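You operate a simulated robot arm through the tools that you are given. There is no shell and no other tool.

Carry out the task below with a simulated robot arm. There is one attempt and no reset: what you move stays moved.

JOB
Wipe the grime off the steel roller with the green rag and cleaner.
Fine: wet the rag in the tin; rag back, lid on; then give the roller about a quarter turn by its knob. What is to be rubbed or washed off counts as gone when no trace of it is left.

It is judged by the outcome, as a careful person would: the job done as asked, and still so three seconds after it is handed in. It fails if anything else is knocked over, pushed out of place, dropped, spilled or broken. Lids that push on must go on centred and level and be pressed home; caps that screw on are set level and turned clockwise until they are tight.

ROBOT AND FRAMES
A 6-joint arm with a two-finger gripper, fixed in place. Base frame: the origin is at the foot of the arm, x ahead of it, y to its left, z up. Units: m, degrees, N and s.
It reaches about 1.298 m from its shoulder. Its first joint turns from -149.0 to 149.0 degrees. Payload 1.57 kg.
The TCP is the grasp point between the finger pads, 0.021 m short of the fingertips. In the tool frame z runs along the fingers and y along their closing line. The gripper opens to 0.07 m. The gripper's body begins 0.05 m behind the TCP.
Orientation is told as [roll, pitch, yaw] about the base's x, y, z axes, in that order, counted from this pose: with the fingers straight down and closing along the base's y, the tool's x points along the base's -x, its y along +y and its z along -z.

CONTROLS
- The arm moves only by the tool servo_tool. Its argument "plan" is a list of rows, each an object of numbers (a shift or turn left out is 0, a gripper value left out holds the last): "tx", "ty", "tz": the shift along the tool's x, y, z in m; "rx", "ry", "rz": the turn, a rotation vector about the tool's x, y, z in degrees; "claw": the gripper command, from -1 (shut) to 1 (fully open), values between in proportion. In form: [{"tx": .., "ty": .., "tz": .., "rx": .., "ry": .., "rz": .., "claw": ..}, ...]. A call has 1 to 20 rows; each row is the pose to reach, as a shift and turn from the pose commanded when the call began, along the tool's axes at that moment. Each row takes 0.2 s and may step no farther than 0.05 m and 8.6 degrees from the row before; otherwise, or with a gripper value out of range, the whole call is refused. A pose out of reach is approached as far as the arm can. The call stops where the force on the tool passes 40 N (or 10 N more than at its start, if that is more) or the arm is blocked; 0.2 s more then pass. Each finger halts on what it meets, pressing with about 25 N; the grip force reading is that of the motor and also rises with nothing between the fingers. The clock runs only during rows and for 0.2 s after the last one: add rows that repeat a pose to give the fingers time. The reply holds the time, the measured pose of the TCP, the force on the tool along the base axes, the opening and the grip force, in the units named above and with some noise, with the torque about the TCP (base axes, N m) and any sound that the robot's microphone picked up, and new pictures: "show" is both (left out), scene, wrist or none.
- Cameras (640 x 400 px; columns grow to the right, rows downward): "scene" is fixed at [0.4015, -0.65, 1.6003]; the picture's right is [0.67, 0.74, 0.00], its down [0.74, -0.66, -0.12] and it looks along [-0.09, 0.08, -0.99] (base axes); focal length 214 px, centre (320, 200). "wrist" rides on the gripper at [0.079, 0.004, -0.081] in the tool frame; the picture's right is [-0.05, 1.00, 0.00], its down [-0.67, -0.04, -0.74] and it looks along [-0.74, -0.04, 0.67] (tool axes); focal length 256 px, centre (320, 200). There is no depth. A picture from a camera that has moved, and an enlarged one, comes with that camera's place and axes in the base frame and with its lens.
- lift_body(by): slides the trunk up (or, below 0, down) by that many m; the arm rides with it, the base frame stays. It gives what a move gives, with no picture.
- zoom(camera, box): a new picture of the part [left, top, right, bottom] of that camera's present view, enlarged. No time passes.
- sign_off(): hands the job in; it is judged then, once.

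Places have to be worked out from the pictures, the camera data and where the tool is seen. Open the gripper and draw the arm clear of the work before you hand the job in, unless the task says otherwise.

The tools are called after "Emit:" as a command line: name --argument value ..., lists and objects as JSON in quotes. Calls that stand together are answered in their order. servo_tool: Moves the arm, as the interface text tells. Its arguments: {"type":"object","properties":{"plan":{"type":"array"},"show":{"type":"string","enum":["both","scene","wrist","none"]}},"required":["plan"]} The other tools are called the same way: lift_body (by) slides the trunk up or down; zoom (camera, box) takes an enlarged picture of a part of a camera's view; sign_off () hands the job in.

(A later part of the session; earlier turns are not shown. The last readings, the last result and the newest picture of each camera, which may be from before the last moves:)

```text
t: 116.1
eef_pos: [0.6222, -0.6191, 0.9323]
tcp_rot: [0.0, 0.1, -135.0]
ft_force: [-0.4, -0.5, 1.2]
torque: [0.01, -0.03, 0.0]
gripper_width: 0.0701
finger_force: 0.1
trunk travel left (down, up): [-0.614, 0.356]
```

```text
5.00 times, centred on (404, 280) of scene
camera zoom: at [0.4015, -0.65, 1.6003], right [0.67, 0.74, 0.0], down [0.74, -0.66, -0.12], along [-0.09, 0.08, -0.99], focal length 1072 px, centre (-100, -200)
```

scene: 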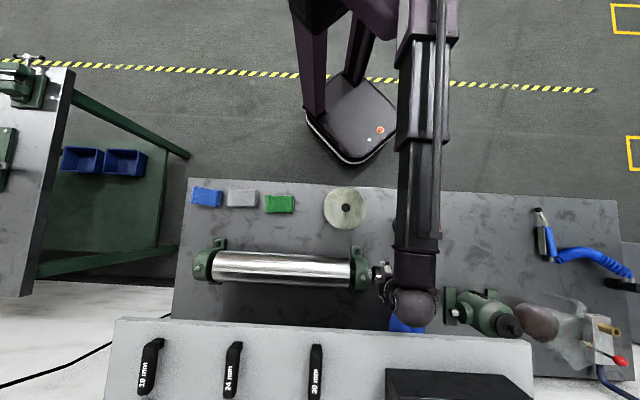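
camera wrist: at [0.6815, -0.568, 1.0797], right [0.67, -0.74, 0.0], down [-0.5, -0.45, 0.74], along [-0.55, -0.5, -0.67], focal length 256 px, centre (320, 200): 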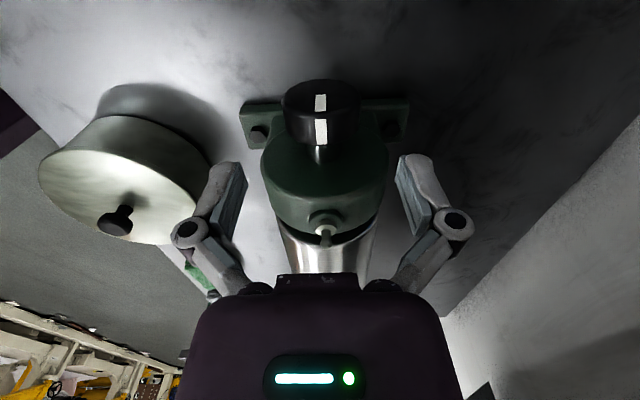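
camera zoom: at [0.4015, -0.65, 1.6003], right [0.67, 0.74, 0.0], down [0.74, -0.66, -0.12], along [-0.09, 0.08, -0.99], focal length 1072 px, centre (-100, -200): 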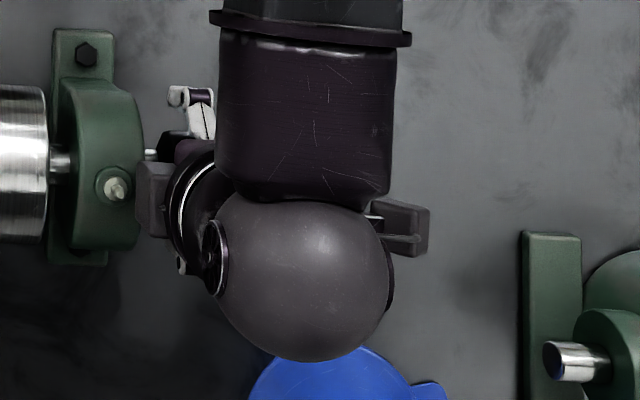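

The fingers straddle the knob nicely. I close on it.

Emit:
servo_tool --plan '[{"claw": -1}, {"claw": -1}, {"claw": -1}]' --show "none"

Emit:
zoom --camera "wrist" --box '[160, 80, 480, 280]'

```text
t: 116.9
eef_pos: [0.6231, -0.621, 0.9331]
tcp_rot: [0.3, 0.1, -135.0]
ft_force: [11.6, -11.0, 16.7]
torque: [-0.16, 0.0, 0.12]
gripper_width: 0.0468
finger_force: 31.6
trunk travel left (down, up): [-0.614, 0.356]
```

```text
2.00 times, centred on (320, 180) of wrist
camera zoom: at [0.6822, -0.5684, 1.0131], right [0.67, -0.74, 0.0], down [-0.5, -0.44, 0.74], along [-0.55, -0.5, -0.67], focal length 512 px, centre (320, 240)
```

zoom: 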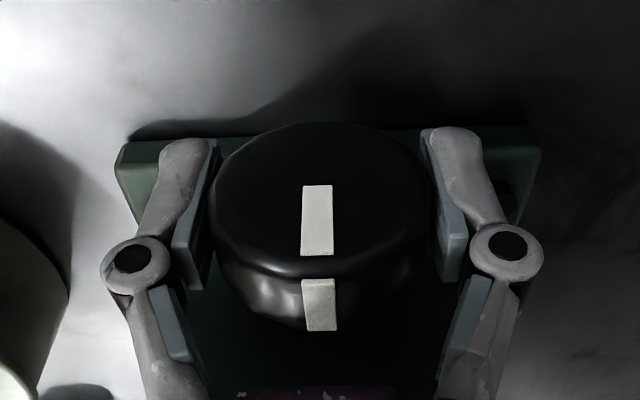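

Gripped (47 mm), with some sideways load of ~16 N from a small offset. I shift 1.5 mm toward the knob's centre and raise 1 mm to relieve it.

Emit:
servo_tool --plan '[{"ty": 0.0015}, {"ty": 0.0015}]' --show "none"

Emit:
lift_body --by 0.001

```text
t: 117.5
eef_pos: [0.6232, -0.6216, 0.9326]
tcp_rot: [0.0, 0.2, -135.1]
ft_force: [7.3, -2.8, 11.3]
torque: [-0.11, 0.18, 0.2]
gripper_width: 0.0464
finger_force: 32.3
trunk travel left (down, up): [-0.614, 0.356]
```

```text
t: 118.0
eef_pos: [0.6221, -0.622, 0.9328]
tcp_rot: [0.0, 0.1, -134.9]
ft_force: [-0.4, 5.4, -8.5]
torque: [-0.07, -0.03, 0.14]
gripper_width: 0.0466
finger_force: 31.9
trunk travel left (down, up): [-0.615, 0.355]
```

Loads are small now. I start turning: 10° toward the robot about the knob's axis.

Emit:
servo_tool --plan '[{"rx": -3}, {"rx": -6}, {"rx": -9}, {"rx": -9}]' --show "wrist"

Emit:
zoom --camera "wrist" --box '[160, 80, 480, 280]'

```text
t: 119.0
eef_pos: [0.6241, -0.6205, 0.9342]
tcp_rot: [8.9, 0.1, -135.0]
ft_force: [-13.3, 14.1, -28.7]
torque: [-0.33, 0.02, -0.2]
gripper_width: 0.0466
finger_force: 31.8
trunk travel left (down, up): [-0.615, 0.355]
camera wrist: at [0.6738, -0.5598, 1.0146], right [0.66, -0.74, 0.15], down [-0.58, -0.36, 0.73], along [-0.48, -0.57, -0.67], focal length 256 px, centre (320, 200)
```

wrist: 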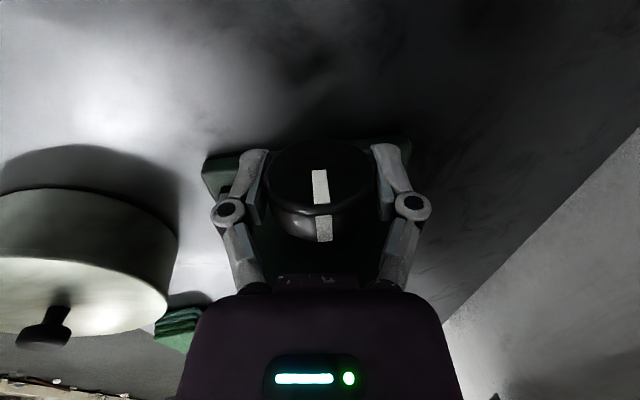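

```text
2.00 times, centred on (320, 180) of wrist
camera zoom: at [0.6738, -0.5598, 1.0146], right [0.66, -0.74, 0.15], down [-0.58, -0.36, 0.73], along [-0.48, -0.57, -0.67], focal length 512 px, centre (320, 240)
```

zoom: 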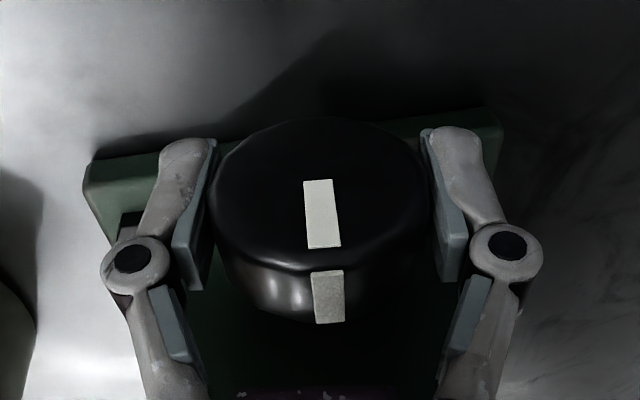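

The knob turns with the tool, but the tool is being pulled up ~29 N by the wrist geometry. I lower the trunk 3 mm to relieve it.

Emit:
lift_body --by -0.003

Emit:
servo_tool --plan '[{"ty": -0.0012}, {"ty": -0.0012}]' --show "none"

```text
t: 119.5
eef_pos: [0.6239, -0.621, 0.9342]
tcp_rot: [9.3, 0.1, -135.0]
ft_force: [-6.8, 7.2, 9.1]
torque: [-0.19, 0.27, -0.28]
gripper_width: 0.0469
finger_force: 32.0
trunk travel left (down, up): [-0.612, 0.358]
```

```text
t: 120.1
eef_pos: [0.6224, -0.6214, 0.9334]
tcp_rot: [9.3, 0.1, -135.1]
ft_force: [3.4, -3.3, 17.0]
torque: [-0.23, -0.05, 0.02]
gripper_width: 0.0467
finger_force: 32.0
trunk travel left (down, up): [-0.612, 0.358]
```

Each mm of height is worth ~12 N, so I continue in 3° steps with matching trunk corrections.

Emit:
servo_tool --plan '[{"rx": -1.5}, {"rx": -3}]' --show "none"

Emit:
lift_body --by -0.002

Emit:
servo_tool --plan '[{"rx": -1.5}, {"rx": -3}]' --show "none"

Emit:
lift_body --by -0.0025

Emit:
servo_tool --plan '[{"rx": -1.5}, {"rx": -3}]' --show "wrist"

Emit:
zoom --camera "wrist" --box '[160, 80, 480, 280]'

```text
t: 120.7
eef_pos: [0.6238, -0.6223, 0.9336]
tcp_rot: [12.0, 0.0, -135.0]
ft_force: [1.2, -4.5, -6.5]
torque: [-0.02, 0.14, 0.18]
gripper_width: 0.0464
finger_force: 32.4
trunk travel left (down, up): [-0.612, 0.358]
```

```text
t: 121.2
eef_pos: [0.624, -0.6214, 0.9331]
tcp_rot: [12.4, 0.1, -135.0]
ft_force: [7.5, -8.8, 15.7]
torque: [-0.12, -0.01, -0.14]
gripper_width: 0.0465
finger_force: 32.0
trunk travel left (down, up): [-0.61, 0.36]
```

```text
t: 121.8
eef_pos: [0.6234, -0.6213, 0.9333]
tcp_rot: [14.9, 0.1, -135.0]
ft_force: [-0.3, -5.4, -12.4]
torque: [0.14, -0.06, 0.32]
gripper_width: 0.0464
finger_force: 32.2
trunk travel left (down, up): [-0.61, 0.36]
```

```text
t: 122.3
eef_pos: [0.6246, -0.622, 0.9327]
tcp_rot: [15.3, 0.1, -135.1]
ft_force: [3.9, -10.2, 14.0]
torque: [-0.06, 0.02, -0.18]
gripper_width: 0.0462
finger_force: 32.5
trunk travel left (down, up): [-0.607, 0.363]
```

```text
t: 123.0
eef_pos: [0.6245, -0.6216, 0.9328]
tcp_rot: [17.8, 0.2, -135.0]
ft_force: [-0.5, -7.5, -15.1]
torque: [0.1, 0.05, 0.31]
gripper_width: 0.0464
finger_force: 31.3
trunk travel left (down, up): [-0.607, 0.363]
camera wrist: at [0.6657, -0.5509, 1.0107], right [0.63, -0.71, 0.31], down [-0.66, -0.29, 0.7], along [-0.41, -0.64, -0.65], focal length 256 px, centre (320, 200)
```

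wrist: 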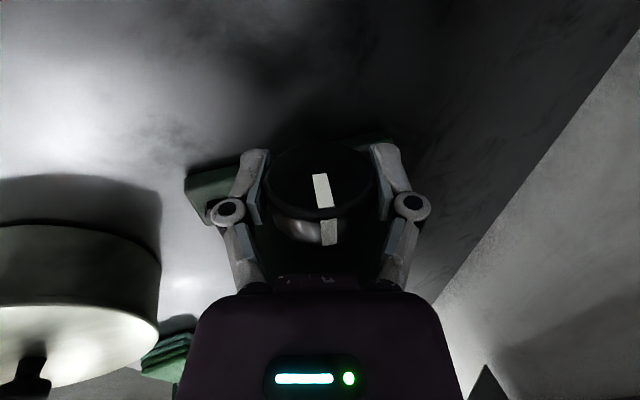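

```text
2.00 times, centred on (320, 180) of wrist
camera zoom: at [0.6657, -0.5509, 1.0107], right [0.63, -0.71, 0.31], down [-0.66, -0.29, 0.7], along [-0.41, -0.64, -0.65], focal length 512 px, centre (320, 240)
```

zoom: 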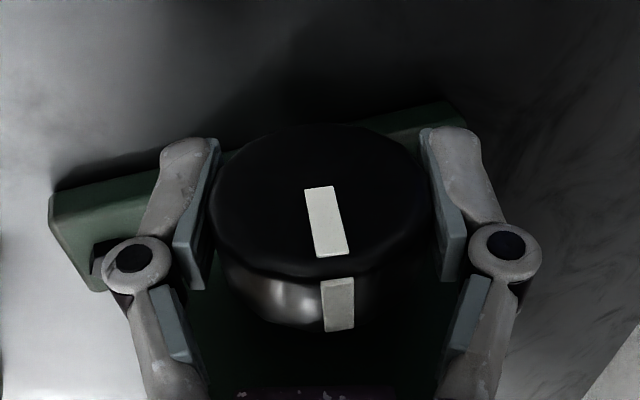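

The pointer shows the knob has turned only about half as far as the tool; the height mismatch at larger tilts makes the pads slide. I'll ratchet within a small range near vertical (+6° to -12°) instead: open, restore the trunk height, re-tilt and take a stroke.

Emit:
servo_tool --plan '[{"claw": 1}, {"claw": 1}]' --show "none"

Emit:
lift_body --by 0.006

Emit:
servo_tool --plan '[{"rx": 8}, {"rx": 16}, {"rx": 24}, {"rx": 24}]'

Emit:
zoom --camera "scene" --box '[340, 240, 468, 320]'

Emit:
zoom --camera "wrist" --box '[160, 80, 480, 280]'

```text
t: 123.5
eef_pos: [0.623, -0.6206, 0.9352]
tcp_rot: [18.1, 0.2, -135.0]
ft_force: [0.6, -0.6, -0.3]
torque: [0.0, 0.02, 0.04]
gripper_width: 0.0701
finger_force: 0.1
trunk travel left (down, up): [-0.607, 0.363]
```

```text
t: 124.1
eef_pos: [0.6239, -0.6204, 0.9418]
tcp_rot: [18.1, 0.0, -135.1]
ft_force: [-0.7, 0.2, 1.0]
torque: [-0.02, 0.0, -0.01]
gripper_width: 0.07
finger_force: 0.1
trunk travel left (down, up): [-0.613, 0.357]
```

```text
t: 125.1
eef_pos: [0.6239, -0.62, 0.9322]
tcp_rot: [-6.0, 0.1, -135.0]
ft_force: [0.5, -0.4, -0.4]
torque: [0.0, -0.02, -0.02]
gripper_width: 0.0699
finger_force: 0.2
out of reach, approached as far as the arm can: row 1, 2, 3, 4
trunk travel left (down, up): [-0.613, 0.357]
camera wrist: at [0.6895, -0.5733, 1.0123], right [0.66, -0.74, -0.1], down [-0.44, -0.5, 0.74], along [-0.6, -0.45, -0.66], focal length 256 px, centre (320, 200)
```

scene: 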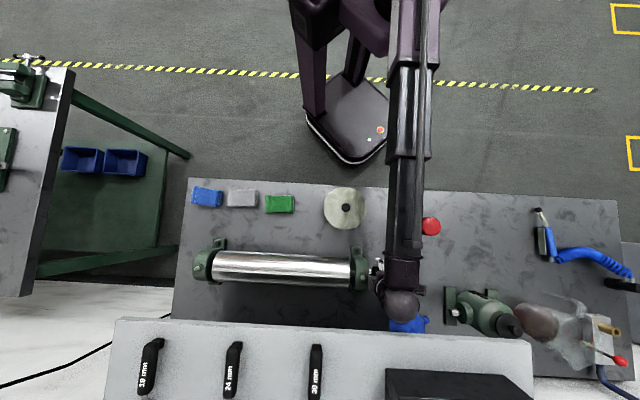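
wrist: 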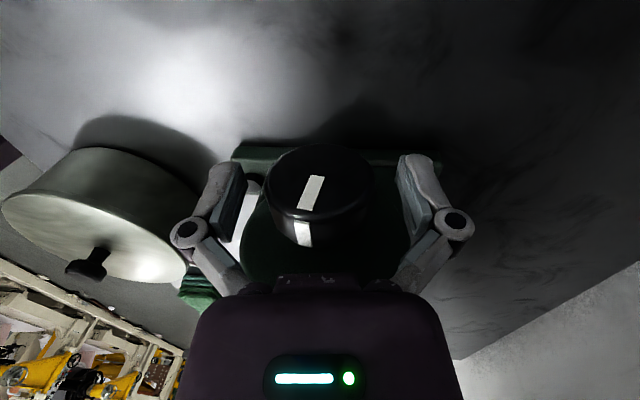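

```text
5.00 times, centred on (404, 280) of scene
camera zoom: at [0.4015, -0.65, 1.6003], right [0.67, 0.74, 0.0], down [0.74, -0.66, -0.12], along [-0.09, 0.08, -0.99], focal length 1072 px, centre (-100, -200)
```

zoom: 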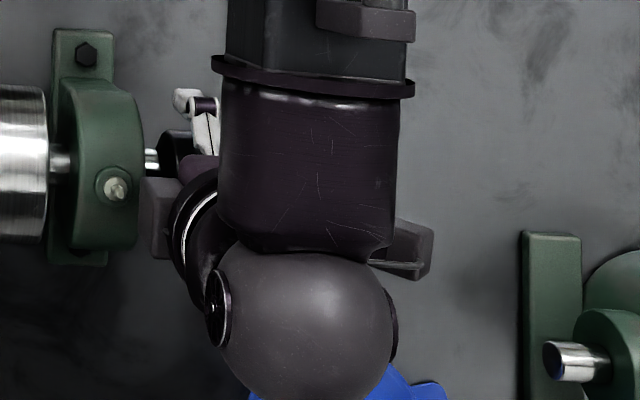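

```text
2.00 times, centred on (320, 180) of wrist
camera zoom: at [0.6895, -0.5733, 1.0123], right [0.66, -0.74, -0.1], down [-0.44, -0.5, 0.74], along [-0.6, -0.45, -0.66], focal length 512 px, centre (320, 240)
```

zoom: 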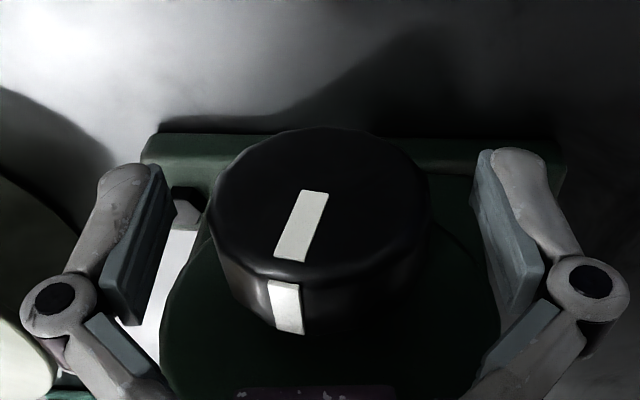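

There's adequate clearance to the shelf here. The pointer shows ~12° turned so far; now I close and take a stroke from +6° to -12°.

Emit:
servo_tool --plan '[{"claw": -1}, {"claw": -1}, {"claw": -1}, {"rx": -2}, {"rx": -4}, {"rx": -6}, {"rx": -8}, {"rx": -10}, {"rx": -12}, {"rx": -14}, {"rx": -16}, {"rx": -18}, {"rx": -18}]' --show "none"

Emit:
zoom --camera "wrist" --box '[160, 80, 480, 280]'

```text
t: 127.9
eef_pos: [0.6242, -0.62, 0.9342]
tcp_rot: [11.9, 0.1, -135.0]
ft_force: [-1.0, 13.1, -28.7]
torque: [0.22, -0.13, -0.13]
gripper_width: 0.0462
finger_force: 31.7
out of reach, approached as far as the arm can: row 12
trunk travel left (down, up): [-0.613, 0.357]
```

```text
2.00 times, centred on (320, 180) of wrist
camera zoom: at [0.672, -0.5555, 1.0137], right [0.65, -0.73, 0.21], down [-0.61, -0.34, 0.72], along [-0.46, -0.6, -0.66], focal length 512 px, centre (320, 240)
```

zoom: 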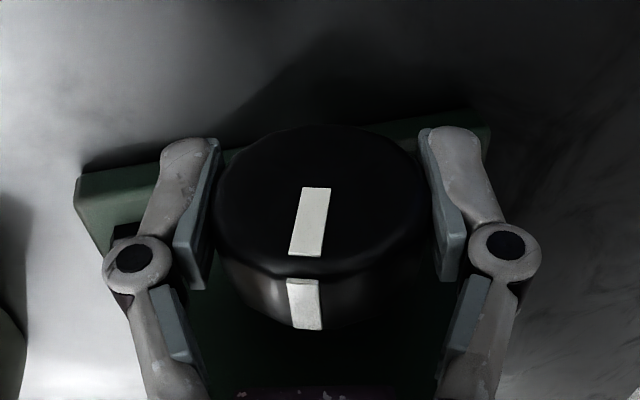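

Half of the stroke still slipped, perhaps because the roller resists fast turning. I re-set and take the next stroke at half the speed.

Emit:
servo_tool --plan '[{"claw": 1}, {"claw": 1}, {"rx": 6}, {"rx": 12}, {"rx": 18}, {"rx": 18}, {"rx": 18, "claw": -1}, {"rx": 18}, {"rx": 18}]' --show "none"

Emit:
zoom --camera "wrist" --box '[160, 80, 480, 280]'

Emit:
servo_tool --plan '[{"rx": -1}, {"rx": -2}, {"rx": -3}, {"rx": -4}, {"rx": -5}, {"rx": -6}, {"rx": -7}, {"rx": -8}, {"rx": -9}, {"rx": -10}, {"rx": -11}, {"rx": -12}, {"rx": -13}, {"rx": -14}, {"rx": -15}, {"rx": -16}, {"rx": -17}, {"rx": -18}, {"rx": -18}]' --show "none"

Emit:
zoom --camera "wrist" --box '[160, 80, 480, 280]'

```text
t: 129.9
eef_pos: [0.6253, -0.621, 0.9331]
tcp_rot: [-5.9, 0.0, -135.0]
ft_force: [5.8, -3.5, 9.9]
torque: [-0.01, 0.1, 0.01]
gripper_width: 0.0461
finger_force: 31.7
trunk travel left (down, up): [-0.613, 0.357]
```

```text
2.00 times, centred on (320, 180) of wrist
camera zoom: at [0.6892, -0.5734, 1.0127], right [0.66, -0.74, -0.1], down [-0.44, -0.5, 0.74], along [-0.6, -0.45, -0.66], focal length 512 px, centre (320, 240)
```

zoom: 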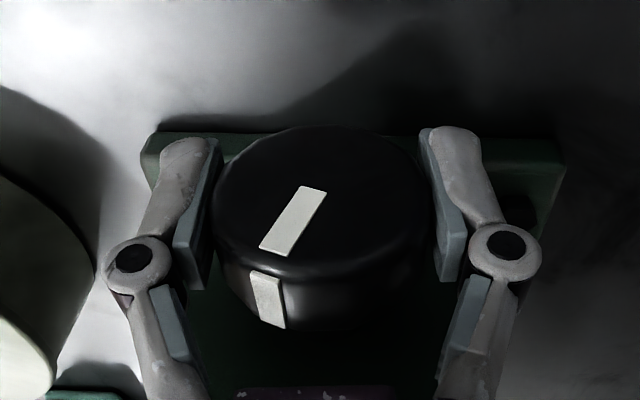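

```text
t: 133.9
eef_pos: [0.6252, -0.6208, 0.9346]
tcp_rot: [12.0, 0.0, -134.9]
ft_force: [-8.3, 15.8, -31.3]
torque: [0.1, -0.24, -0.14]
gripper_width: 0.0464
finger_force: 32.0
trunk travel left (down, up): [-0.613, 0.357]
```

```text
2.00 times, centred on (320, 180) of wrist
camera zoom: at [0.672, -0.5557, 1.0142], right [0.65, -0.73, 0.21], down [-0.6, -0.34, 0.72], along [-0.46, -0.6, -0.66], focal length 512 px, centre (320, 240)
```

zoom: 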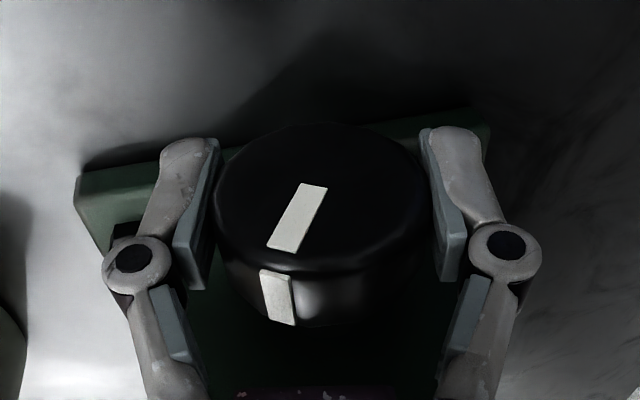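

Slower works better: about 12° gained (≈35° in total). I lower the trunk 1 mm to balance the load and take two more slow strokes.

Emit:
servo_tool --plan '[{"claw": 1}, {"claw": 1}, {"rx": 6}, {"rx": 12}, {"rx": 18}, {"rx": 18}]' --show "none"

Emit:
lift_body --by -0.001

Emit:
servo_tool --plan '[{"claw": -1}, {"claw": -1}, {"claw": -1}]' --show "none"

Emit:
servo_tool --plan '[{"rx": -0.9}, {"rx": -1.8}, {"rx": -2.7}, {"rx": -3.6}, {"rx": -4.5}, {"rx": -5.4}, {"rx": -6.3}, {"rx": -7.2}, {"rx": -8.1}, {"rx": -9}, {"rx": -9.9}, {"rx": -10.8}, {"rx": -11.7}, {"rx": -12.6}, {"rx": -13.5}, {"rx": -14.4}, {"rx": -15.3}, {"rx": -16.2}, {"rx": -17.1}, {"rx": -18}]' --show "none"

Emit:
zoom --camera "wrist" --box '[160, 80, 480, 280]'

```text
t: 135.3
eef_pos: [0.6237, -0.6203, 0.9324]
tcp_rot: [-6.0, 0.1, -135.0]
ft_force: [0.4, 0.0, -0.1]
torque: [0.01, -0.01, 0.0]
gripper_width: 0.0702
finger_force: 0.0
trunk travel left (down, up): [-0.613, 0.357]
```

```text
t: 135.8
eef_pos: [0.6233, -0.6217, 0.9315]
tcp_rot: [-5.9, 0.1, -135.0]
ft_force: [0.1, -0.7, -0.6]
torque: [0.02, 0.01, -0.01]
gripper_width: 0.0699
finger_force: 0.0
trunk travel left (down, up): [-0.612, 0.358]
```

```text
t: 136.6
eef_pos: [0.6238, -0.6205, 0.9317]
tcp_rot: [-5.9, 0.1, -135.1]
ft_force: [4.0, -2.5, 10.7]
torque: [0.06, -0.06, -0.04]
gripper_width: 0.0465
finger_force: 31.9
trunk travel left (down, up): [-0.612, 0.358]
```

```text
t: 140.8
eef_pos: [0.6241, -0.6204, 0.9336]
tcp_rot: [12.1, 0.2, -135.1]
ft_force: [-5.4, 7.8, -22.3]
torque: [-0.24, 0.12, -0.07]
gripper_width: 0.046
finger_force: 31.7
trunk travel left (down, up): [-0.612, 0.358]
```

```text
2.00 times, centred on (320, 180) of wrist
camera zoom: at [0.6718, -0.556, 1.0133], right [0.65, -0.73, 0.21], down [-0.61, -0.34, 0.72], along [-0.45, -0.6, -0.66], focal length 512 px, centre (320, 240)
```

zoom: 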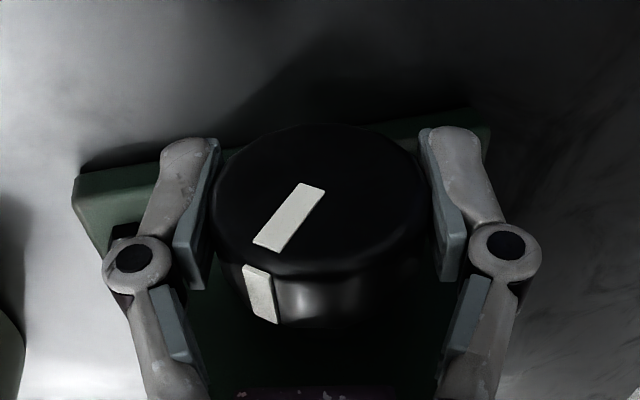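

About 46° so far. For the next strokes I insert a 2 mm trunk correction in mid-stroke and go a little further per stroke.

Emit:
servo_tool --plan '[{"claw": 1}, {"claw": 1}, {"rx": 6}, {"rx": 12}, {"rx": 18}, {"rx": 18}, {"rx": 18, "claw": -1}, {"rx": 18}, {"rx": 18}]' --show "none"

Emit:
servo_tool --plan '[{"rx": -0.7}, {"rx": -1.4}, {"rx": -2.1}, {"rx": -2.8}, {"rx": -3.5}, {"rx": -4.2}, {"rx": -4.9}, {"rx": -5.6}, {"rx": -6.3}, {"rx": -7}, {"rx": -7.7}, {"rx": -8.4}, {"rx": -9.1}, {"rx": -9.8}, {"rx": -10.5}]' --show "none"

Emit:
lift_body --by -0.002

Emit:
servo_tool --plan '[{"rx": -0.7}, {"rx": -1.4}, {"rx": -2.1}, {"rx": -2.8}, {"rx": -3.5}, {"rx": -4.2}, {"rx": -4.9}, {"rx": -5.6}, {"rx": -6.3}, {"rx": -7}, {"rx": -7.5}]' --show "none"

Emit:
lift_body --by -0.002

Emit:
servo_tool --plan '[{"rx": -0.7}, {"rx": -1.4}, {"rx": -2.1}, {"rx": -2.8}, {"rx": -3.5}, {"rx": -4.2}, {"rx": -4.2}]' --show "none"

Emit:
zoom --camera "wrist" --box '[160, 80, 480, 280]'

```text
t: 142.8
eef_pos: [0.6237, -0.6202, 0.9319]
tcp_rot: [-5.8, 0.1, -135.1]
ft_force: [5.3, -4.9, 10.6]
torque: [0.06, -0.02, 0.11]
gripper_width: 0.0463
finger_force: 31.7
trunk travel left (down, up): [-0.612, 0.358]
```

```text
t: 146.0
eef_pos: [0.6243, -0.6215, 0.9305]
tcp_rot: [4.6, 0.1, -135.0]
ft_force: [7.9, -7.3, 5.8]
torque: [0.12, 0.02, 0.15]
gripper_width: 0.0461
finger_force: 31.5
trunk travel left (down, up): [-0.612, 0.358]
```

```text
t: 146.5
eef_pos: [0.6242, -0.6214, 0.9298]
tcp_rot: [4.8, 0.1, -134.9]
ft_force: [12.8, -10.2, 18.6]
torque: [-0.05, 0.17, 0.11]
gripper_width: 0.0461
finger_force: 31.4
trunk travel left (down, up): [-0.61, 0.36]
```

```text
t: 148.9
eef_pos: [0.6248, -0.6209, 0.9309]
tcp_rot: [11.9, 0.1, -134.9]
ft_force: [1.3, 6.3, -27.1]
torque: [0.13, -0.04, -0.05]
gripper_width: 0.046
finger_force: 32.5
out of reach, approached as far as the arm can: row 10, 11
trunk travel left (down, up): [-0.61, 0.36]
```

```text
t: 149.4
eef_pos: [0.6255, -0.6205, 0.9302]
tcp_rot: [12.2, 0.2, -135.0]
ft_force: [3.2, 6.3, -4.0]
torque: [0.14, -0.12, -0.1]
gripper_width: 0.0458
finger_force: 32.0
trunk travel left (down, up): [-0.608, 0.362]
```

```text
t: 151.1
eef_pos: [0.6243, -0.6215, 0.9332]
tcp_rot: [16.1, 0.0, -134.9]
ft_force: [-4.9, 15.3, -29.8]
torque: [0.21, -0.16, -0.12]
gripper_width: 0.0461
finger_force: 31.8
out of reach, approached as far as the arm can: row 6, 7
trunk travel left (down, up): [-0.608, 0.362]
```

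```text
2.00 times, centred on (320, 180) of wrist
camera zoom: at [0.6679, -0.5522, 1.0111], right [0.64, -0.72, 0.28], down [-0.64, -0.3, 0.71], along [-0.42, -0.63, -0.65], focal length 512 px, centre (320, 240)
```

zoom: 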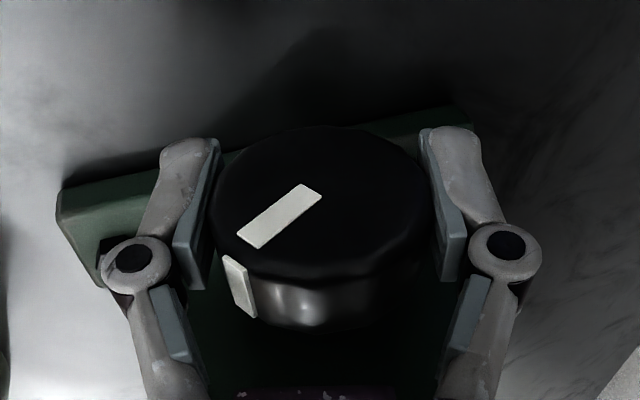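

That stroke gained ~19°, total ≈65°. Same again, with the trunk height restored first.

Emit:
servo_tool --plan '[{"claw": 1}, {"claw": 1}]' --show "none"

Emit:
lift_body --by 0.004

Emit:
servo_tool --plan '[{"rx": 7}, {"rx": 14}, {"rx": 22}, {"rx": 22}, {"rx": 22, "claw": -1}, {"rx": 22}, {"rx": 22}]' --show "none"

Emit:
servo_tool --plan '[{"rx": -0.7}, {"rx": -1.4}, {"rx": -2.1}, {"rx": -2.8}, {"rx": -3.5}, {"rx": -4.2}, {"rx": -4.9}, {"rx": -5.6}, {"rx": -6.3}, {"rx": -7}, {"rx": -7.7}, {"rx": -8.4}, {"rx": -9.1}, {"rx": -9.8}, {"rx": -10.5}]' --show "none"

Emit:
lift_body --by -0.002

Emit:
servo_tool --plan '[{"rx": -0.7}, {"rx": -1.4}, {"rx": -2.1}, {"rx": -2.8}, {"rx": -3.5}, {"rx": -4.2}, {"rx": -4.9}, {"rx": -5.6}, {"rx": -6.3}, {"rx": -7}, {"rx": -7.5}]' --show "none"

Emit:
lift_body --by -0.002

Emit:
servo_tool --plan '[{"rx": -0.7}, {"rx": -1.4}, {"rx": -2.1}, {"rx": -2.8}, {"rx": -3.5}, {"rx": -4.2}, {"rx": -4.2}]' --show "none"

Emit:
zoom --camera "wrist" --box '[160, 80, 480, 280]'

```text
t: 151.7
eef_pos: [0.6243, -0.622, 0.9357]
tcp_rot: [16.3, 0.1, -135.0]
ft_force: [0.0, 0.3, 0.7]
torque: [0.01, -0.01, -0.02]
gripper_width: 0.0702
finger_force: 0.1
trunk travel left (down, up): [-0.608, 0.362]
```

```text
t: 152.2
eef_pos: [0.6233, -0.6207, 0.9392]
tcp_rot: [16.4, 0.1, -135.0]
ft_force: [-0.6, -0.3, 0.8]
torque: [-0.01, 0.02, 0.0]
gripper_width: 0.0702
finger_force: 0.1
trunk travel left (down, up): [-0.612, 0.358]
```

```text
t: 153.8
eef_pos: [0.6233, -0.6213, 0.9307]
tcp_rot: [-5.7, 0.1, -134.9]
ft_force: [-0.9, 2.8, 3.4]
torque: [0.06, 0.06, 0.08]
gripper_width: 0.0464
finger_force: 32.2
out of reach, approached as far as the arm can: row 1, 2, 3, 4, 5, 6, 7
trunk travel left (down, up): [-0.612, 0.358]
```

```text
t: 157.0
eef_pos: [0.6229, -0.6218, 0.9325]
tcp_rot: [4.8, 0.1, -135.0]
ft_force: [-3.1, 6.8, 2.1]
torque: [0.01, 0.06, 0.07]
gripper_width: 0.0462
finger_force: 32.1
trunk travel left (down, up): [-0.612, 0.358]
```

```text
t: 157.5
eef_pos: [0.6238, -0.6203, 0.9313]
tcp_rot: [5.0, 0.1, -135.0]
ft_force: [1.0, 2.3, 18.0]
torque: [-0.11, 0.11, -0.08]
gripper_width: 0.0462
finger_force: 31.8
trunk travel left (down, up): [-0.61, 0.36]
```

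```text
t: 160.1
eef_pos: [0.6229, -0.621, 0.9327]
tcp_rot: [11.8, 0.1, -135.0]
ft_force: [-0.8, 2.5, -14.6]
torque: [-0.07, 0.21, -0.17]
gripper_width: 0.0463
finger_force: 32.1
out of reach, approached as far as the arm can: row 10, 11
trunk travel left (down, up): [-0.61, 0.36]
stopped in row 11: the force on the tool passed its limit at 40 N (the readings are from after the stop); the commanded pose is now the measured one
```

```text
t: 160.6
eef_pos: [0.6241, -0.6207, 0.9317]
tcp_rot: [12.2, 0.1, -135.0]
ft_force: [7.6, -3.4, 17.4]
torque: [-0.04, 0.26, -0.09]
gripper_width: 0.0465
finger_force: 32.0
trunk travel left (down, up): [-0.608, 0.362]
```

```text
t: 162.2
eef_pos: [0.6234, -0.6217, 0.9312]
tcp_rot: [15.9, 0.1, -134.9]
ft_force: [1.7, 8.5, -25.2]
torque: [0.28, -0.19, 0.12]
gripper_width: 0.046
finger_force: 32.1
out of reach, approached as far as the arm can: row 6, 7
trunk travel left (down, up): [-0.608, 0.362]
```

```text
2.00 times, centred on (320, 180) of wrist
camera zoom: at [0.6675, -0.5531, 1.0107], right [0.64, -0.72, 0.27], down [-0.64, -0.3, 0.71], along [-0.42, -0.63, -0.65], focal length 512 px, centre (320, 240)
```

zoom: 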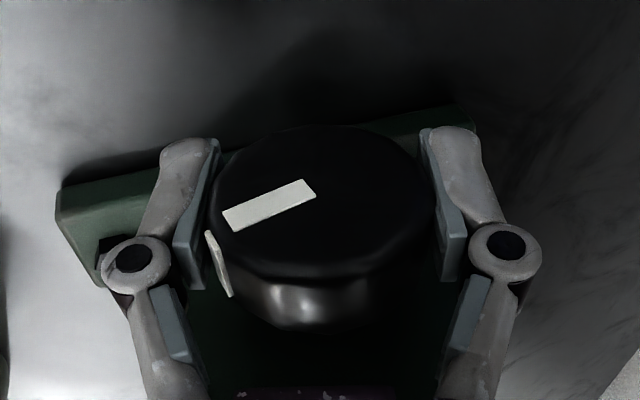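

About 80° now. I open, return the tool to vertical and measure the pointer before a last small stroke.

Emit:
servo_tool --plan '[{"claw": 1}, {"claw": 1}]' --show "none"

Emit:
lift_body --by 0.005

Emit:
servo_tool --plan '[{"rx": 8}, {"rx": 16}, {"rx": 16}]' --show "none"

Emit:
zoom --camera "wrist" --box '[200, 105, 440, 255]'

```text
t: 162.8
eef_pos: [0.6234, -0.6222, 0.9337]
tcp_rot: [16.2, 0.1, -135.0]
ft_force: [-0.7, 0.3, -0.2]
torque: [0.02, 0.03, 0.01]
gripper_width: 0.0703
finger_force: 0.0
trunk travel left (down, up): [-0.608, 0.362]
```

```text
t: 163.3
eef_pos: [0.6234, -0.6226, 0.9396]
tcp_rot: [16.2, 0.1, -135.0]
ft_force: [0.6, 0.5, 0.2]
torque: [0.02, -0.02, -0.02]
gripper_width: 0.0699
finger_force: 0.0
trunk travel left (down, up): [-0.613, 0.357]
```

```text
t: 164.2
eef_pos: [0.6223, -0.6218, 0.9315]
tcp_rot: [0.1, 0.0, -135.0]
ft_force: [-0.2, -0.1, -0.3]
torque: [-0.01, -0.03, 0.02]
gripper_width: 0.0701
finger_force: 0.1
out of reach, approached as far as the arm can: row 1, 2, 3
trunk travel left (down, up): [-0.613, 0.357]
```

```text
2.67 times, centred on (320, 180) of wrist
camera zoom: at [0.6824, -0.5693, 1.0123], right [0.67, -0.74, 0.0], down [-0.5, -0.45, 0.74], along [-0.55, -0.5, -0.67], focal length 683 px, centre (320, 253)
```

zoom: 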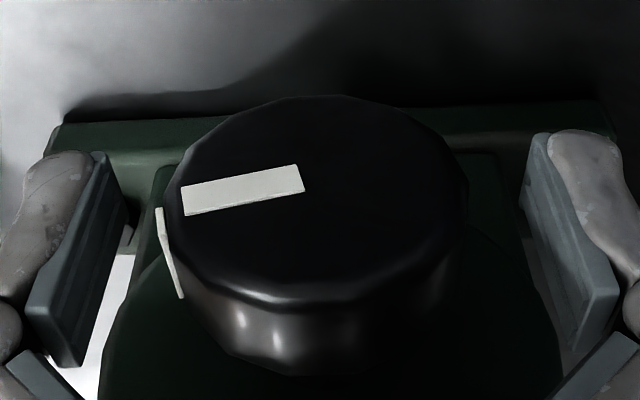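

The pointer measures ~73° from vertical. One more stroke of ~19° should bring it to about a quarter turn.

Emit:
lift_body --by -0.001

Emit:
servo_tool --plan '[{"rx": 6}, {"rx": 6}, {"rx": 6, "claw": -1}, {"rx": 6}, {"rx": 6}]' --show "none"

Emit:
servo_tool --plan '[{"rx": -0.7}, {"rx": -1.4}, {"rx": -2.1}, {"rx": -2.8}, {"rx": -3.5}, {"rx": -4.2}, {"rx": -4.9}, {"rx": -5.6}, {"rx": -6.3}, {"rx": -7}, {"rx": -7.7}, {"rx": -8.4}, {"rx": -9.1}, {"rx": -9.8}, {"rx": -10.5}]' --show "none"

Emit:
lift_body --by -0.002

Emit:
servo_tool --plan '[{"rx": -0.7}, {"rx": -1.4}, {"rx": -2.1}, {"rx": -2.8}, {"rx": -3.5}, {"rx": -4.2}, {"rx": -4.9}, {"rx": -5.6}, {"rx": -6.3}, {"rx": -7}, {"rx": -7.5}]' --show "none"

Emit:
lift_body --by -0.002

Emit:
servo_tool --plan '[{"rx": -0.7}, {"rx": -1.4}, {"rx": -2.1}, {"rx": -2.8}, {"rx": -2.8}]' --show "none"

Emit:
zoom --camera "wrist" --box '[200, 105, 440, 255]'

```text
t: 164.7
eef_pos: [0.6228, -0.6212, 0.9306]
tcp_rot: [0.3, 0.1, -135.0]
ft_force: [0.1, -0.3, -1.0]
torque: [-0.04, -0.02, 0.03]
gripper_width: 0.0701
finger_force: 0.1
trunk travel left (down, up): [-0.612, 0.358]
```

```text
t: 165.9
eef_pos: [0.6244, -0.6213, 0.9323]
tcp_rot: [-5.8, 0.1, -135.0]
ft_force: [-1.3, 1.8, 7.7]
torque: [0.08, 0.01, 0.05]
gripper_width: 0.0462
finger_force: 32.1
trunk travel left (down, up): [-0.612, 0.358]
```

```text
t: 169.1
eef_pos: [0.6222, -0.6217, 0.9318]
tcp_rot: [4.6, 0.1, -135.1]
ft_force: [-1.0, 4.6, 2.2]
torque: [-0.04, 0.12, 0.07]
gripper_width: 0.0464
finger_force: 32.1
trunk travel left (down, up): [-0.612, 0.358]
```

```text
t: 169.6
eef_pos: [0.6238, -0.6213, 0.9301]
tcp_rot: [4.8, 0.2, -135.0]
ft_force: [3.8, 0.4, 18.7]
torque: [-0.14, 0.09, 0.02]
gripper_width: 0.0464
finger_force: 32.6
trunk travel left (down, up): [-0.61, 0.36]
```

```text
t: 172.0
eef_pos: [0.6235, -0.6218, 0.9327]
tcp_rot: [11.8, 0.1, -135.0]
ft_force: [-6.3, 17.3, -29.1]
torque: [0.05, -0.03, -0.2]
gripper_width: 0.0463
finger_force: 31.8
out of reach, approached as far as the arm can: row 9, 10, 11
trunk travel left (down, up): [-0.61, 0.36]
```

```text
t: 172.5
eef_pos: [0.6233, -0.6219, 0.9324]
tcp_rot: [12.2, 0.1, -135.1]
ft_force: [-1.8, 12.5, -4.2]
torque: [0.12, -0.02, -0.23]
gripper_width: 0.0463
finger_force: 32.4
trunk travel left (down, up): [-0.608, 0.362]
```

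```text
t: 173.7
eef_pos: [0.6234, -0.6225, 0.9313]
tcp_rot: [14.8, 0.0, -135.1]
ft_force: [-5.5, 17.4, -27.2]
torque: [0.04, -0.1, -0.07]
gripper_width: 0.0464
finger_force: 32.3
trunk travel left (down, up): [-0.608, 0.362]
```

```text
2.67 times, centred on (320, 180) of wrist
camera zoom: at [0.6682, -0.5547, 1.0106], right [0.64, -0.72, 0.25], down [-0.63, -0.31, 0.71], along [-0.43, -0.62, -0.66], focal length 683 px, centre (320, 253)
```

zoom: 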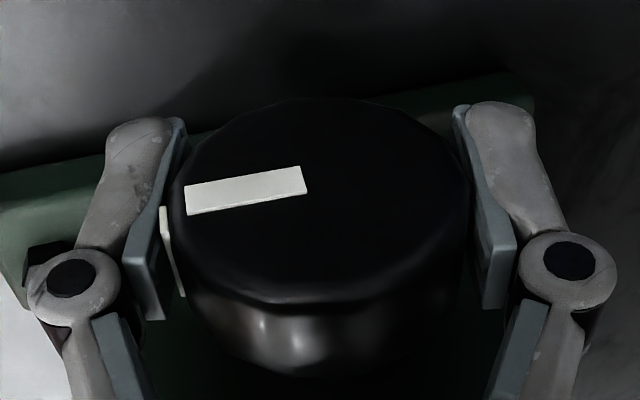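

In the tool frame the pointer sits where it was at vertical, so the knob is now at about 88°. I release, return to vertical and rise clear.

Emit:
servo_tool --plan '[{"claw": 1}, {"claw": 1}]' --show "none"

Emit:
lift_body --by 0.005

Emit:
servo_tool --plan '[{"rx": 7.5}, {"rx": 14.9}, {"rx": 14.9}]' --show "none"

Emit:
zoom --camera "wrist" --box '[200, 105, 440, 255]'

Emit:
lift_body --by 0.2

Emit:
zoom --camera "wrist" --box '[200, 0, 440, 150]'

```text
t: 174.3
eef_pos: [0.6224, -0.6227, 0.9332]
tcp_rot: [15.1, 0.1, -135.0]
ft_force: [-0.1, 0.3, 0.3]
torque: [0.01, -0.02, 0.01]
gripper_width: 0.0701
finger_force: 0.0
trunk travel left (down, up): [-0.608, 0.362]
```

```text
t: 174.8
eef_pos: [0.6232, -0.6219, 0.9375]
tcp_rot: [15.0, 0.1, -135.0]
ft_force: [0.0, -0.3, 0.6]
torque: [0.0, -0.01, 0.0]
gripper_width: 0.0702
finger_force: 0.1
trunk travel left (down, up): [-0.613, 0.357]
```

```text
t: 175.6
eef_pos: [0.6228, -0.6222, 0.9306]
tcp_rot: [0.0, 0.1, -135.1]
ft_force: [0.1, -0.7, 0.6]
torque: [0.0, 0.03, -0.01]
gripper_width: 0.07
finger_force: 0.0
out of reach, approached as far as the arm can: row 1, 2, 3
trunk travel left (down, up): [-0.613, 0.357]
```

```text
2.67 times, centred on (320, 180) of wrist
camera zoom: at [0.6815, -0.5699, 1.0123], right [0.67, -0.74, 0.0], down [-0.5, -0.45, 0.74], along [-0.55, -0.5, -0.67], focal length 683 px, centre (320, 253)
```

zoom: 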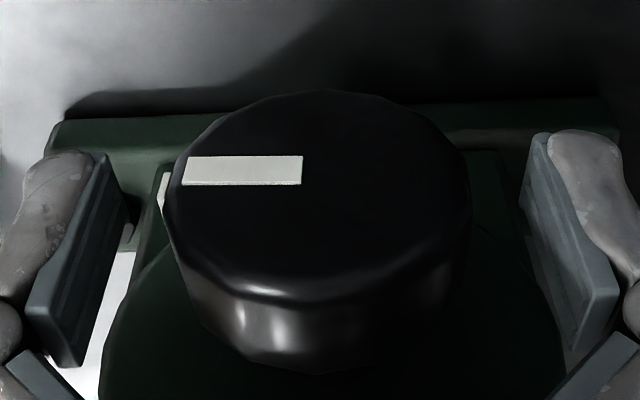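

```text
t: 177.8
eef_pos: [0.6217, -0.6231, 1.1314]
tcp_rot: [0.1, 0.1, -135.0]
ft_force: [0.1, 0.1, -0.2]
torque: [0.02, 0.01, 0.0]
gripper_width: 0.0701
finger_force: 0.0
trunk travel left (down, up): [-0.813, 0.157]
```

```text
2.67 times, centred on (320, 75) of wrist
camera zoom: at [0.6817, -0.5699, 1.2122], right [0.67, -0.74, 0.0], down [-0.5, -0.45, 0.74], along [-0.55, -0.5, -0.67], focal length 683 px, centre (320, 533)
```

zoom: 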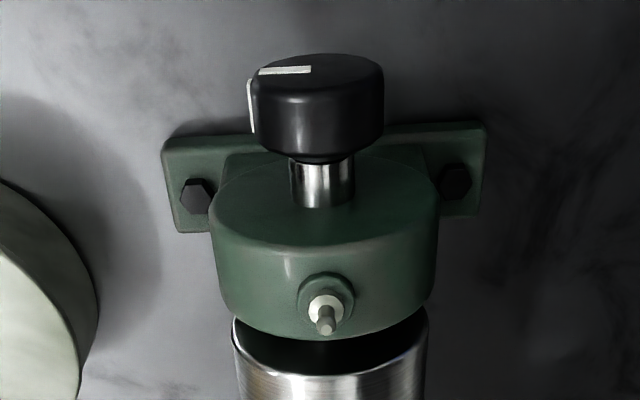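

The pointer is now horizontal, so a quarter turn is done. I draw the arm back clear of the bench and inspect everything.

Emit:
servo_tool --plan '[{"ty": -0.045}, {"ty": -0.09}, {"ty": -0.135}, {"ty": -0.18}, {"ty": -0.225}, {"ty": -0.27}, {"ty": -0.315}, {"ty": -0.36}, {"ty": -0.4}, {"ty": -0.4}]'

Emit:
zoom --camera "scene" --box '[180, 170, 404, 310]'

Emit:
zoom --camera "scene" --box '[208, 240, 304, 300]'

Emit:
zoom --camera "scene" --box '[290, 240, 386, 300]'

```text
t: 180.0
eef_pos: [0.3688, -0.369, 1.1311]
tcp_rot: [0.0, 0.1, -135.1]
ft_force: [-0.3, -0.3, 0.4]
torque: [0.05, -0.01, -0.01]
gripper_width: 0.0701
finger_force: 0.0
out of reach, approached as far as the arm can: row 9, 10
trunk travel left (down, up): [-0.813, 0.157]
camera wrist: at [0.4283, -0.3161, 1.2124], right [0.67, -0.74, 0.0], down [-0.5, -0.45, 0.74], along [-0.55, -0.5, -0.67], focal length 256 px, centre (320, 200)
```

scene: 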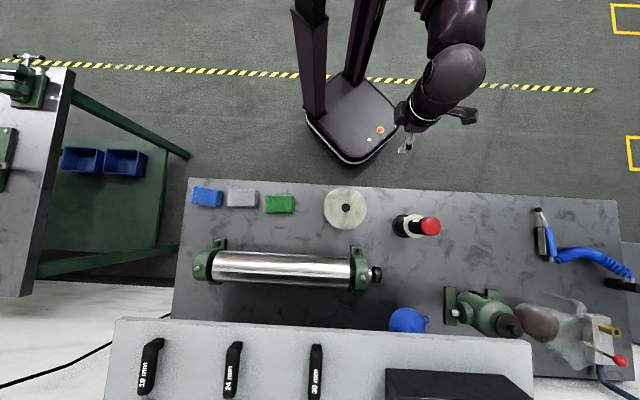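
wrist: 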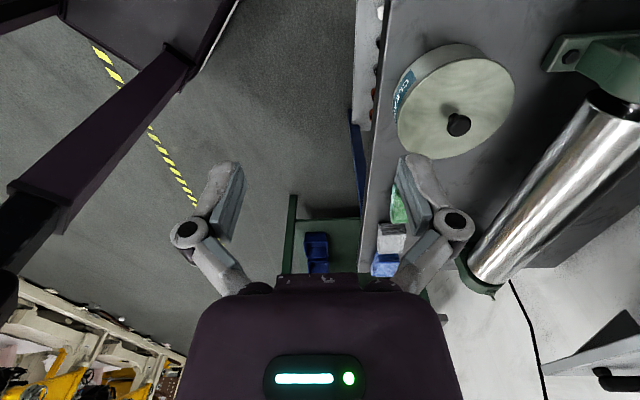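

```text
2.86 times, centred on (292, 240) of scene
camera zoom: at [0.4015, -0.65, 1.6003], right [0.67, 0.74, 0.0], down [0.74, -0.66, -0.12], along [-0.09, 0.08, -0.99], focal length 613 px, centre (400, 86)
```

zoom: 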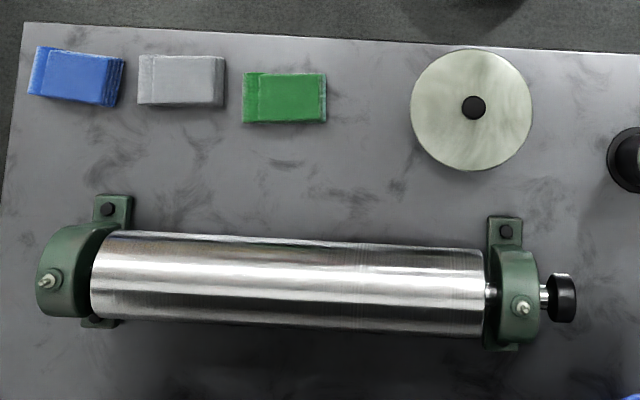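

```text
6.67 times, centred on (256, 270) of scene
camera zoom: at [0.4015, -0.65, 1.6003], right [0.67, 0.74, 0.0], down [0.74, -0.66, -0.12], along [-0.09, 0.08, -0.99], focal length 1430 px, centre (747, -267)
```

zoom: 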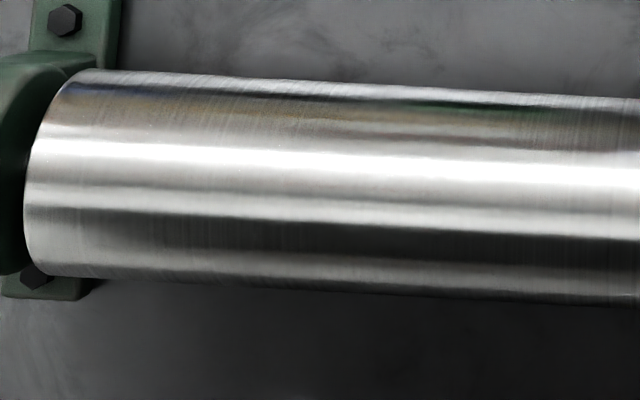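

```text
6.67 times, centred on (338, 270) of scene
camera zoom: at [0.4015, -0.65, 1.6003], right [0.67, 0.74, 0.0], down [0.74, -0.66, -0.12], along [-0.09, 0.08, -0.99], focal length 1430 px, centre (200, -267)
```

zoom: 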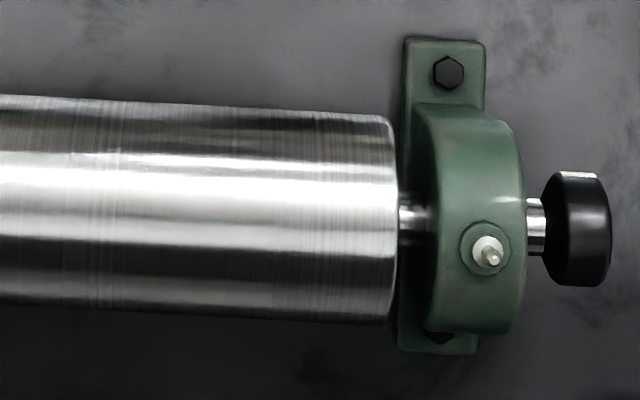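

Everything is in place. I check the wiped band, now facing the robot, in the wrist view.

Emit:
zoom --camera "wrist" --box '[448, 80, 640, 300]'

Emit:
zoom --camera "wrist" --box '[360, 20, 560, 220]'

```text
1.82 times, centred on (544, 190) of wrist
camera zoom: at [0.4283, -0.3161, 1.2124], right [0.67, -0.74, 0.0], down [-0.5, -0.45, 0.74], along [-0.55, -0.5, -0.67], focal length 465 px, centre (-87, 218)
```

zoom: 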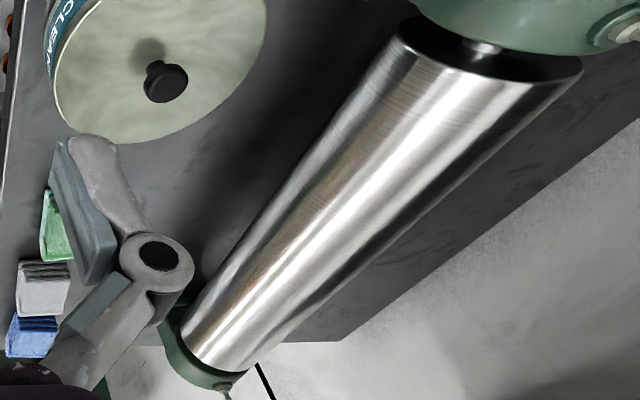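

```text
2.00 times, centred on (460, 120) of wrist
camera zoom: at [0.4283, -0.3161, 1.2124], right [0.67, -0.74, 0.0], down [-0.5, -0.45, 0.74], along [-0.55, -0.5, -0.67], focal length 512 px, centre (40, 360)
```

zoom: 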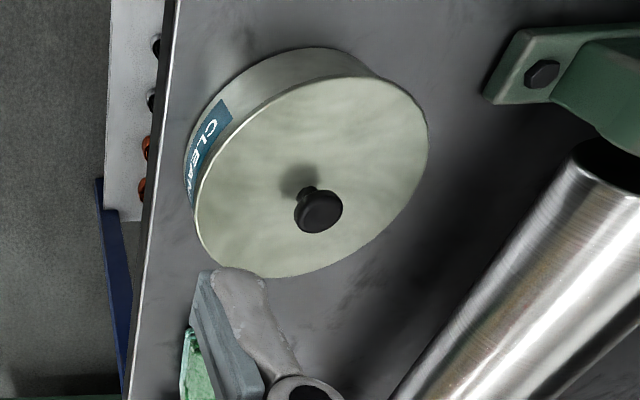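

There is a brownish streak running the roller's whole length, likely a reflection. To be sure, I take a closer look from the robot side with the tool turned back to yaw -45°.

Emit:
servo_tool --plan '[{"tx": -0.03, "rz": -8.5}, {"tx": -0.06, "rz": -17}, {"tx": -0.09, "rz": -25.5}, {"tx": -0.12, "rz": -34}, {"tx": -0.15, "rz": -42.5}, {"tx": -0.18, "ty": 0.03, "rz": -51}, {"tx": -0.21, "ty": 0.06, "rz": -59.5}, {"tx": -0.24, "ty": 0.09, "rz": -68}, {"tx": -0.26, "ty": 0.12, "rz": -76.5}, {"tx": -0.28, "ty": 0.15, "rz": -85}, {"tx": -0.28, "ty": 0.17, "rz": -90}, {"tx": -0.28, "ty": 0.17, "rz": -90}]'

Emit:
zoom --camera "wrist" --box '[160, 60, 480, 260]'

```text
t: 182.6
eef_pos: [0.2913, -0.6868, 1.1322]
tcp_rot: [0.2, -0.1, -44.9]
ft_force: [0.2, -0.2, 0.8]
torque: [0.0, -0.02, -0.02]
gripper_width: 0.0697
finger_force: 0.0
trunk travel left (down, up): [-0.813, 0.157]
camera wrist: at [0.2392, -0.6285, 1.212], right [0.74, 0.67, 0.0], down [0.44, -0.5, 0.75], along [0.5, -0.55, -0.67], focal length 256 px, centre (320, 200)
```

scene: 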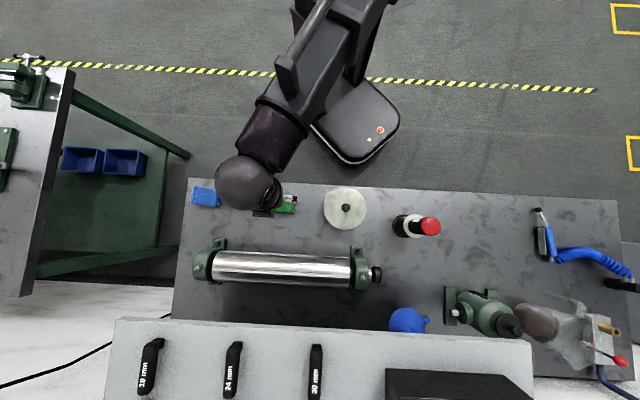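
wrist: 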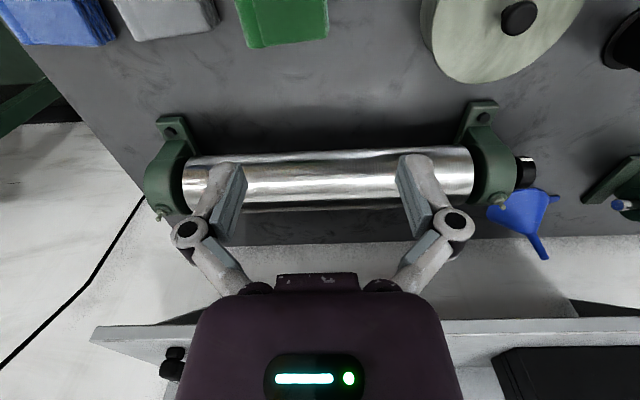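

```text
2.00 times, centred on (320, 160) of wrist
camera zoom: at [0.2392, -0.6285, 1.212], right [0.74, 0.67, 0.0], down [0.44, -0.5, 0.75], along [0.5, -0.55, -0.67], focal length 512 px, centre (320, 280)
```

zoom: 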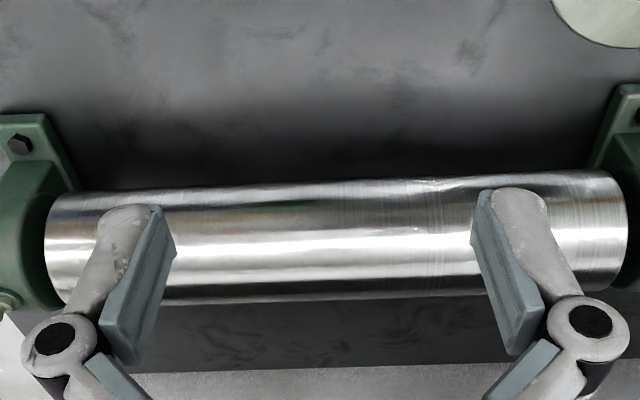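

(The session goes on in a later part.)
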